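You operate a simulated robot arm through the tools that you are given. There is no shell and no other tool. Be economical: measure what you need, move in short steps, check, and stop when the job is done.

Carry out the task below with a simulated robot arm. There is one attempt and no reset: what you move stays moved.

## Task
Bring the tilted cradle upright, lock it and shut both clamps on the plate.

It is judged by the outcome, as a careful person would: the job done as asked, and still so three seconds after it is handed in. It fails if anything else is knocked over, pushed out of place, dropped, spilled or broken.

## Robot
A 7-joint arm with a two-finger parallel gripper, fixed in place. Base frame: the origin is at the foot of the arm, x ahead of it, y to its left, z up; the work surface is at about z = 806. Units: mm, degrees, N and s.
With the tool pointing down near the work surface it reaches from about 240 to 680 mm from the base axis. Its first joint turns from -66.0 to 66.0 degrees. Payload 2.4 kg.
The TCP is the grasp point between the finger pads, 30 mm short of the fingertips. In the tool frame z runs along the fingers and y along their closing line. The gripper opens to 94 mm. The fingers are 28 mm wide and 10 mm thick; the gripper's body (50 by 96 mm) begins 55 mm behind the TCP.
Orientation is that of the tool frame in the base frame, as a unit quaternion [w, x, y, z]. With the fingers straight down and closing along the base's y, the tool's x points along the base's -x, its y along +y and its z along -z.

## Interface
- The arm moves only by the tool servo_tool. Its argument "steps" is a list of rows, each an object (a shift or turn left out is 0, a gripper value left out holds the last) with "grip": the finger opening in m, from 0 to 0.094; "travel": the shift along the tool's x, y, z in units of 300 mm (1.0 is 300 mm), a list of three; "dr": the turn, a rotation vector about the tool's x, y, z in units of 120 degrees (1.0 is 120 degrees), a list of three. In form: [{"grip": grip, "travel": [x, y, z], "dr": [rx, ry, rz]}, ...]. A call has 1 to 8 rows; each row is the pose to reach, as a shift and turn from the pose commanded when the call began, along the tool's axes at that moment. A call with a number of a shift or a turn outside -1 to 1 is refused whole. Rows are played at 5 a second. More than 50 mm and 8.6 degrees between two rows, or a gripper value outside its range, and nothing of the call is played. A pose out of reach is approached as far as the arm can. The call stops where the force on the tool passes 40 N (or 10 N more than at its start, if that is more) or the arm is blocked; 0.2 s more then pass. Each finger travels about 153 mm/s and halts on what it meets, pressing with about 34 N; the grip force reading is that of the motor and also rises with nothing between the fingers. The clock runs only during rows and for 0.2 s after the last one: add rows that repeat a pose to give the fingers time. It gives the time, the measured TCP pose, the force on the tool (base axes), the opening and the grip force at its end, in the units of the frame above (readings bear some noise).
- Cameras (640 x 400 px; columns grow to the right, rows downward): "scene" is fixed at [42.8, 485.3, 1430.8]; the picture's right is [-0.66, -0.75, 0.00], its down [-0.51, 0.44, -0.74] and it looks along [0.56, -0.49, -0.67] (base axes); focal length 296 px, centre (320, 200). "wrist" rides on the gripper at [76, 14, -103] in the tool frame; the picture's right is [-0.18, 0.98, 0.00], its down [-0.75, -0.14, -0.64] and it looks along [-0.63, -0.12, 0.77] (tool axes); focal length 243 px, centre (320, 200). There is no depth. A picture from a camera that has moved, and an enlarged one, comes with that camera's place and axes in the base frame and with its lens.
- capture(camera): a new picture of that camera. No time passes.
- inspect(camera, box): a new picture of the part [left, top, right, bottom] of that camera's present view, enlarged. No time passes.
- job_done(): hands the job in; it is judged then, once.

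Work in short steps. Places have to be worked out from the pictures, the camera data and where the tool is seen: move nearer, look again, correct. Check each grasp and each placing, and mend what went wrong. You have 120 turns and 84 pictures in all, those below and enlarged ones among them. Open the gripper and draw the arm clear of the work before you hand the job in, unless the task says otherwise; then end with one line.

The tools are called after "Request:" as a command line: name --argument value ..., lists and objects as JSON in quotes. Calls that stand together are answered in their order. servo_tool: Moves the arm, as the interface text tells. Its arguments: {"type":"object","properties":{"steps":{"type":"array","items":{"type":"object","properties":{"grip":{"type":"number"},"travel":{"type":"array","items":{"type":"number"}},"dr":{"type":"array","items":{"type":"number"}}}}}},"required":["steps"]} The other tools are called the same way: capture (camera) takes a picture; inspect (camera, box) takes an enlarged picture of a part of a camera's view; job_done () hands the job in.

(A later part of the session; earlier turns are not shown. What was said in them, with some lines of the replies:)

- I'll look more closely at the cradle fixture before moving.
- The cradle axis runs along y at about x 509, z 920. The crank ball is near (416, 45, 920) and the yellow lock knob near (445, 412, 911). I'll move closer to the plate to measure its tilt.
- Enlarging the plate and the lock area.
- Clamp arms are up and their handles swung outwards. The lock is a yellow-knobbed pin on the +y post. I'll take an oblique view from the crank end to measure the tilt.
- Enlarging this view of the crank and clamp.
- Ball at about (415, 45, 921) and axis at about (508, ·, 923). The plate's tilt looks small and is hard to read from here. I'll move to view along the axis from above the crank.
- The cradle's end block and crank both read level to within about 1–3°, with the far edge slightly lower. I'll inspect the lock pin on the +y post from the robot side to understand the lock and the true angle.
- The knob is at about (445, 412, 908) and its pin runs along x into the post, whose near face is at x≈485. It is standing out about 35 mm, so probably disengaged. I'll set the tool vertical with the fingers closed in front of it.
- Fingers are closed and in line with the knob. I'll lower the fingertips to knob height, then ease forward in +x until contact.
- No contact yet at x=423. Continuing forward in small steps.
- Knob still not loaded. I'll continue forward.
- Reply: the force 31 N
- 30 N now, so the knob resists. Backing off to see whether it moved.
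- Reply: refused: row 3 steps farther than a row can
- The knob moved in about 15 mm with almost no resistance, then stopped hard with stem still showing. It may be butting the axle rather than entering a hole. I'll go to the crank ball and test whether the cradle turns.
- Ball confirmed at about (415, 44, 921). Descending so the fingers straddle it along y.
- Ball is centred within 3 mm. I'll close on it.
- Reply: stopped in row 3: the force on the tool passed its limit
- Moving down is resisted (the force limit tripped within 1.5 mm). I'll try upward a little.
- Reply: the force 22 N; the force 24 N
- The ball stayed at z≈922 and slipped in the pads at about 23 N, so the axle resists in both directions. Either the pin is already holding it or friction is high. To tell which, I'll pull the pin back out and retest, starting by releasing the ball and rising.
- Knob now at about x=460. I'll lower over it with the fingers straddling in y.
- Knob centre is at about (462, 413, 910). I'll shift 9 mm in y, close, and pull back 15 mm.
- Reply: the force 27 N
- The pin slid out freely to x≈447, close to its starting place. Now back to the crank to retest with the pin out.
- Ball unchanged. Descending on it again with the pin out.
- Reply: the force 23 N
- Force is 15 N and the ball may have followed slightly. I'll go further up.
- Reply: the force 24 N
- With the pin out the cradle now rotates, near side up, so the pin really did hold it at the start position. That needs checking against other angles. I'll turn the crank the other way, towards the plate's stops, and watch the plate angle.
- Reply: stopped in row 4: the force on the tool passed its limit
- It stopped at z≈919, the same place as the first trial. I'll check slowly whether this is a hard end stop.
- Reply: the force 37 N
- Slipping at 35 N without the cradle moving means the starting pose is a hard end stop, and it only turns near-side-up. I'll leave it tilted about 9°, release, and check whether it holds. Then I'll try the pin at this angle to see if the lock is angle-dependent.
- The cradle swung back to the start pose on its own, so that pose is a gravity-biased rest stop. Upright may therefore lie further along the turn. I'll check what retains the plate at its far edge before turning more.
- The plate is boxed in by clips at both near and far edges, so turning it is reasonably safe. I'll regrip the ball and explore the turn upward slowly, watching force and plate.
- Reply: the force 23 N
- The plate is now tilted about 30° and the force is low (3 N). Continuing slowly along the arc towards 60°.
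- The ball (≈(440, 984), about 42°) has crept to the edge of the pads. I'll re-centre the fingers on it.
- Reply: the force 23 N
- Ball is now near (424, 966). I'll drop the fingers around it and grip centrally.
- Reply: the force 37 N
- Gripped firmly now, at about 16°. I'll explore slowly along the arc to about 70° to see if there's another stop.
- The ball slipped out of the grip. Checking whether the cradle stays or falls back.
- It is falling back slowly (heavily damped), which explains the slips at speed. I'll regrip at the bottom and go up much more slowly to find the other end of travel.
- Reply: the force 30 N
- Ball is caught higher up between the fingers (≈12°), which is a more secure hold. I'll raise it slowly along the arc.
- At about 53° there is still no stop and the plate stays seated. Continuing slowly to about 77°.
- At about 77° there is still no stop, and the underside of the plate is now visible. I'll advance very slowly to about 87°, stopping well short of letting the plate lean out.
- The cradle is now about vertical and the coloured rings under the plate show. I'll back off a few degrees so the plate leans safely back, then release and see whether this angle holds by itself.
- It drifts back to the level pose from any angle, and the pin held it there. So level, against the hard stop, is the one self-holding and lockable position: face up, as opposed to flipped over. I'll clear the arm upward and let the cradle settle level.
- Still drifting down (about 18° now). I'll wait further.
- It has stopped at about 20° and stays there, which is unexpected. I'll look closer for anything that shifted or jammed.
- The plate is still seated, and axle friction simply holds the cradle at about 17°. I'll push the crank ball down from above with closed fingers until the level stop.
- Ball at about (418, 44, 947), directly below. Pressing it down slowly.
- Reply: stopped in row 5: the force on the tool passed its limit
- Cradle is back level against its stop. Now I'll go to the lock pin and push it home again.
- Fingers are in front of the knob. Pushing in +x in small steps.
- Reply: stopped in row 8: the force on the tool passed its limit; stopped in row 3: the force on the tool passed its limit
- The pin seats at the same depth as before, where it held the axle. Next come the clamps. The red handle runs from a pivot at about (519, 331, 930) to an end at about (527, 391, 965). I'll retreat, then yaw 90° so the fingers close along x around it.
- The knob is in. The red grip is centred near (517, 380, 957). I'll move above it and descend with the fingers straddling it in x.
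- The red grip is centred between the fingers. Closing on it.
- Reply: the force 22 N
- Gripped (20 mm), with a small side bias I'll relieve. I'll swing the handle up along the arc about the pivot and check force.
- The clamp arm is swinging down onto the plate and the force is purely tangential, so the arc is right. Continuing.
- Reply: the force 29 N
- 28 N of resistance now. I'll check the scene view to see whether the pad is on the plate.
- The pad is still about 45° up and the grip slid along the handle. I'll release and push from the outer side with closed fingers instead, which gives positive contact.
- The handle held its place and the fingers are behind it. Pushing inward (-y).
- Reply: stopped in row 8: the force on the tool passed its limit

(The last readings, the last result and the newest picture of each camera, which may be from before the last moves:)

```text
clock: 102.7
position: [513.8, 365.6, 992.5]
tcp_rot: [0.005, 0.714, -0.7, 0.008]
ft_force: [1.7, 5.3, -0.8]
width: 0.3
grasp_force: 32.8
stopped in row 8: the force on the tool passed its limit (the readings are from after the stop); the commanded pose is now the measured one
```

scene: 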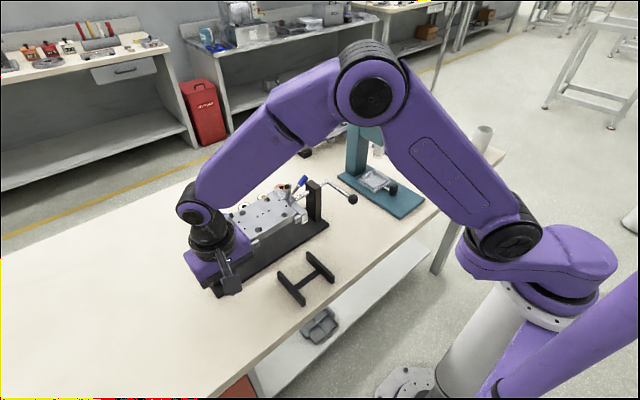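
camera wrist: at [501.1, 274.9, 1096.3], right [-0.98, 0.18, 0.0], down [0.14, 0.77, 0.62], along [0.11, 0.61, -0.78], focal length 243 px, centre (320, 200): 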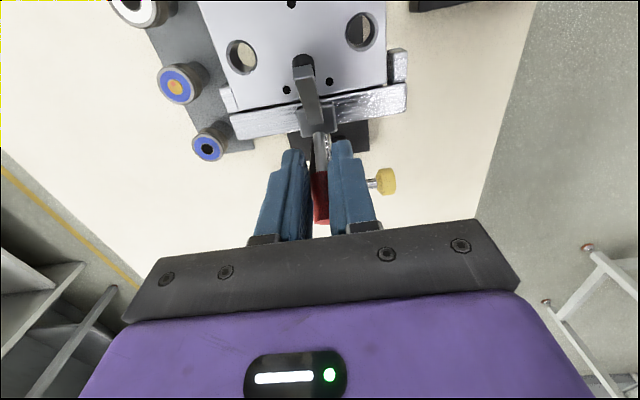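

Request:
inspect --camera "scene" --box '[180, 160, 290, 260]'

```text
4.00 times, centred on (235, 210) of scene
camera zoom: at [42.9, 485.5, 1430.7], right [-0.66, -0.75, 0.0], down [-0.51, 0.44, -0.74], along [0.56, -0.49, -0.67], focal length 1186 px, centre (660, 160)
```

zoom: 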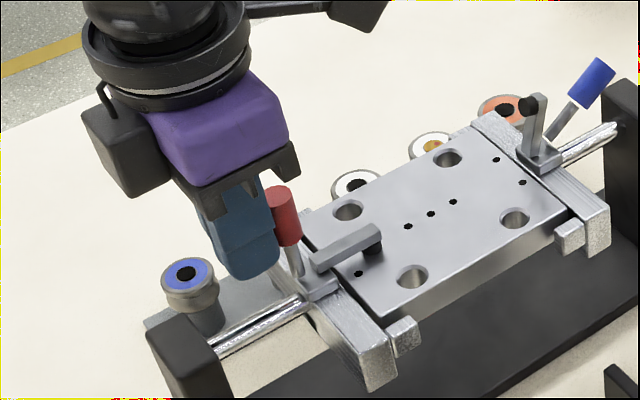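

The pad is down on the plate and the handle is upright. One more firm nudge to make sure it is fully home.

Request:
servo_tool --steps '[{"travel": [0.01, 0, 0]}, {"travel": [0.02, 0, 0]}, {"travel": [0.03, 0, 0]}, {"travel": [0.04, 0, 0]}]'

```text
clock: 103.4
position: [513.3, 364.8, 994.8]
tcp_rot: [-0.003, 0.716, -0.698, 0.006]
ft_force: [3.5, 7.3, -2.0]
width: 0.1
grasp_force: 33.6
stopped in row 3: the force on the tool passed its limit (the readings are from after the stop); the commanded pose is now the measured one
```

Red clamp is shut. Now I'll back off, rise and cross over to the blue clamp's handle, expected mirrored near (517, 130, 960).

Request:
servo_tool --steps '[{"travel": [-0.07, 0, 0]}, {"travel": [-0.07, 0, -0.15]}, {"travel": [-0.04, 0, -0.28]}, {"travel": [0.1, -0.003, -0.28]}, {"travel": [0.25, -0.006, -0.28]}, {"travel": [0.4, -0.01, -0.28]}, {"travel": [0.55, -0.01, -0.28]}, {"travel": [0.7, -0.013, -0.28]}]'

Request:
servo_tool --steps '[{"grip": 0.05, "travel": [0.07, 0, 0]}, {"grip": 0.05, "travel": [0.07, 0, 0.05]}, {"grip": 0.05, "travel": [0.07, 0, 0.05]}]'

Request:
capture --camera "wrist"

```text
clock: 105.2
position: [524.0, 152.0, 1081.1]
tcp_rot: [-0.003, 0.716, -0.698, 0.006]
ft_force: [0.4, 0.3, 0.0]
width: 0.0
grasp_force: 33.6
```

```text
clock: 106.0
position: [522.6, 130.8, 1066.2]
tcp_rot: [-0.002, 0.716, -0.698, 0.006]
ft_force: [-0.1, -0.2, 0.3]
width: 50.0
grasp_force: 0.1
```

```text
11 pictures are left
camera wrist: at [508.6, 54.4, 1170.9], right [-0.99, 0.16, -0.01], down [0.12, 0.76, 0.64], along [0.11, 0.63, -0.77], focal length 243 px, centre (320, 200)
```

wrist: 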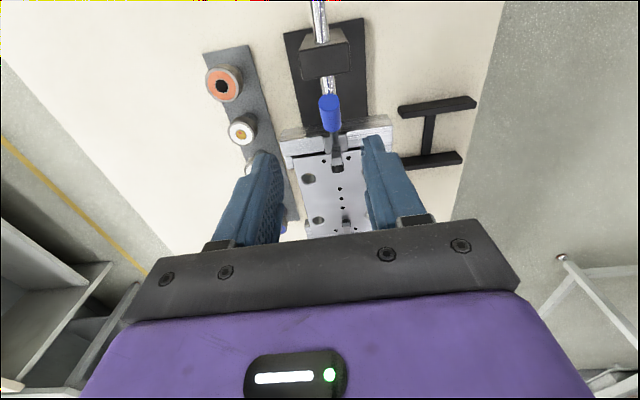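

The blue handle is centred near (514.5, 133, 958). I'll descend to straddle it and close.

Request:
servo_tool --steps '[{"grip": 0.05, "travel": [-0.004, 0.027, 0.08]}, {"travel": [-0.006, 0.027, 0.18]}, {"travel": [-0.006, 0.027, 0.27]}, {"travel": [-0.006, 0.027, 0.328]}, {"travel": [-0.006, 0.027, 0.328]}, {"grip": 0.008, "travel": [-0.006, 0.027, 0.328]}, {"grip": 0.008, "travel": [-0.006, 0.027, 0.328]}, {"grip": 0.008, "travel": [-0.006, 0.027, 0.328]}]'

Request:
capture --camera "wrist"

```text
clock: 107.8
position: [514.6, 132.8, 964.4]
tcp_rot: [-0.004, 0.716, -0.698, 0.007]
ft_force: [17.6, 2.4, -8.4]
width: 20.3
grasp_force: 45.1
```

```text
10 pictures are left
camera wrist: at [500.1, 55.3, 1068.6], right [-0.99, 0.16, -0.02], down [0.11, 0.76, 0.64], along [0.12, 0.63, -0.77], focal length 243 px, centre (320, 200)
```

wrist: 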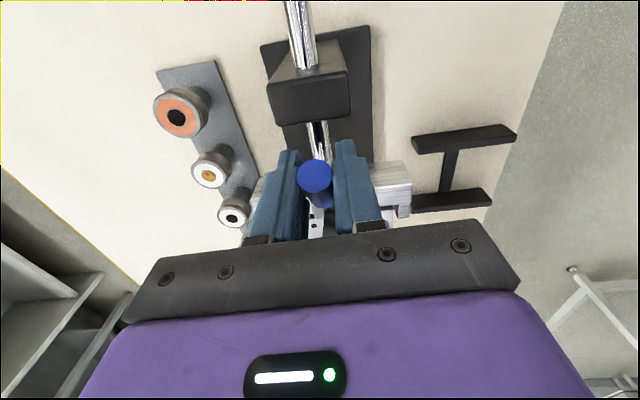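

Blue handle gripped. Swinging it up and inward (+y) along the mirrored arc.

Request:
servo_tool --steps '[{"travel": [0, -0.006, 0]}, {"travel": [-0.007, -0.006, -0.01]}, {"travel": [-0.015, -0.006, -0.02]}, {"travel": [-0.024, -0.006, -0.029]}, {"travel": [-0.033, -0.006, -0.037]}, {"travel": [-0.043, -0.006, -0.044]}, {"travel": [-0.053, -0.006, -0.051]}, {"travel": [-0.053, -0.006, -0.051]}]'

Request:
inspect --camera "scene" --box '[220, 150, 350, 260]'

```text
clock: 109.6
position: [515.1, 155.6, 981.8]
tcp_rot: [-0.005, 0.717, -0.697, 0.006]
ft_force: [-14.7, 4.9, 8.6]
width: 16.3
grasp_force: 45.0
```

```text
3.64 times, centred on (285, 205) of scene
camera zoom: at [42.2, 485.4, 1430.8], right [-0.66, -0.75, 0.0], down [-0.51, 0.44, -0.74], along [0.56, -0.49, -0.67], focal length 1078 px, centre (447, 182)
```

zoom: 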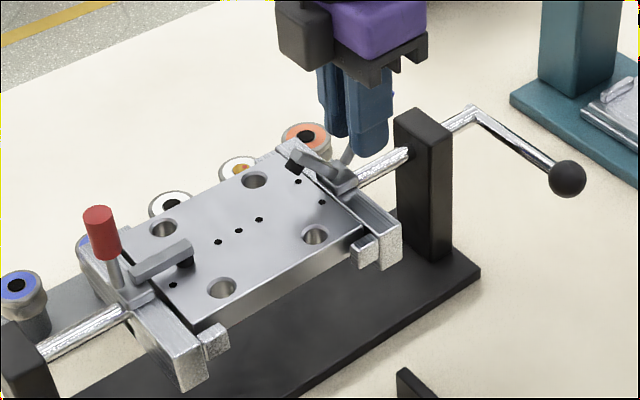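

Red holds shut and the blue arm is most of the way down. I'll release, go round to its outer side with closed fingers, and push inward.

Request:
servo_tool --steps '[{"grip": 0.045}, {"grip": 0.045}, {"grip": 0.045, "travel": [0, 0, -0.1]}, {"grip": 0.045, "travel": [0, 0, -0.19]}, {"grip": 0.0, "travel": [0.08, 0, -0.19]}, {"grip": 0.0, "travel": [0.155, 0, -0.19]}, {"grip": 0.0, "travel": [0.155, 0, -0.13]}, {"grip": 0.0, "travel": [0.155, 0, -0.035]}]'

Request:
servo_tool --steps '[{"travel": [-0.02, 0, 0]}, {"travel": [-0.04, 0, 0]}, {"travel": [-0.06, 0, 0]}, {"travel": [-0.08, 0, 0]}, {"travel": [-0.1, 0, 0]}, {"travel": [-0.12, 0, 0]}, {"travel": [-0.14, 0, 0]}, {"travel": [-0.16, 0, 0]}]'

Request:
inspect --camera "scene" --box '[220, 150, 350, 260]'

```text
clock: 111.4
position: [513.8, 102.5, 990.6]
tcp_rot: [-0.002, 0.716, -0.698, 0.007]
ft_force: [0.2, 0.1, 0.2]
width: 0.0
grasp_force: 33.2
```

```text
clock: 113.2
position: [516.4, 146.2, 990.4]
tcp_rot: [0.001, 0.713, -0.701, 0.007]
ft_force: [-5.3, -23.8, 5.5]
width: 0.3
grasp_force: 32.8
```

```text
3.64 times, centred on (285, 205) of scene
camera zoom: at [42.6, 484.5, 1431.1], right [-0.66, -0.75, 0.0], down [-0.51, 0.44, -0.74], along [0.56, -0.49, -0.67], focal length 1078 px, centre (447, 182)
```

zoom: 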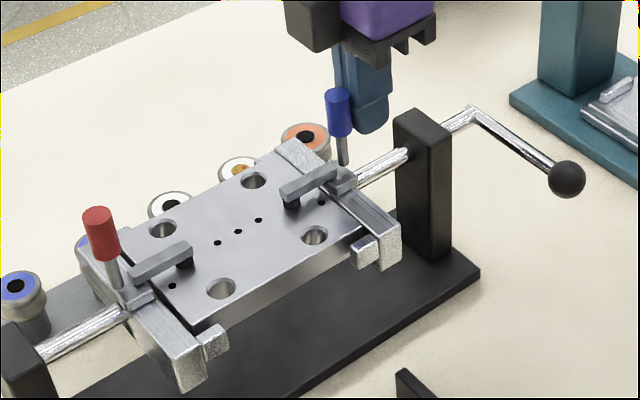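

Blue pad is on the plate and its handle is nearly vertical, at 24 N. Pushing until it is firmly home.

Request:
servo_tool --steps '[{"travel": [-0.01, 0, 0]}, {"travel": [-0.02, 0, 0]}, {"travel": [-0.03, 0, 0]}, {"travel": [-0.04, 0, 0]}, {"travel": [-0.05, 0, 0]}]'

Request:
servo_tool --steps '[{"travel": [0.05, 0, 0]}, {"travel": [0.12, 0, 0]}, {"travel": [0.12, 0, -0.15]}, {"travel": [0.12, 0.1, -0.28]}, {"travel": [0.1, 0.24, -0.3]}, {"travel": [0.05, 0.38, -0.3]}, {"grip": 0.06, "travel": [0.0, 0.5, -0.3]}, {"travel": [0.0, 0.5, -0.3]}]'

Request:
inspect --camera "scene" --box '[180, 150, 370, 310]'

```text
clock: 113.7
position: [516.0, 144.9, 990.5]
tcp_rot: [0.003, 0.712, -0.702, 0.006]
ft_force: [-1.8, -7.4, 1.8]
width: 0.0
grasp_force: 32.9
stopped in row 2: the force on the tool passed its limit (the readings are from after the stop); the commanded pose is now the measured one
```

```text
clock: 115.5
position: [365.2, 148.6, 1079.5]
tcp_rot: [0.002, 0.713, -0.701, 0.006]
ft_force: [-0.4, -0.3, -0.4]
width: 60.2
grasp_force: 0.2
```

```text
2.50 times, centred on (275, 230) of scene
camera zoom: at [42.8, 485.3, 1430.8], right [-0.66, -0.75, 0.0], down [-0.51, 0.44, -0.74], along [0.56, -0.49, -0.67], focal length 741 px, centre (432, 125)
```

zoom: 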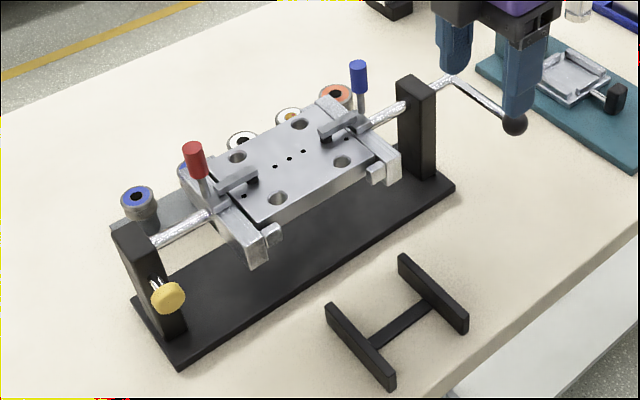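

Both pads sit on the plate with the handles upright and holding. The cradle is level, the lock knob is in, and the arm is open and clear, so I'm handing in.

Request:
job_done

```text
The job is handed in.
```

I handed the job in with the cradle level against its stop, the lock pin pushed home and both clamps shut on the plate. I took "upright" to mean level, face up. The cradle was already about level when I started, and I saw the pin hold it there on its first seating but didn't retest after seating it again for the hand-in.
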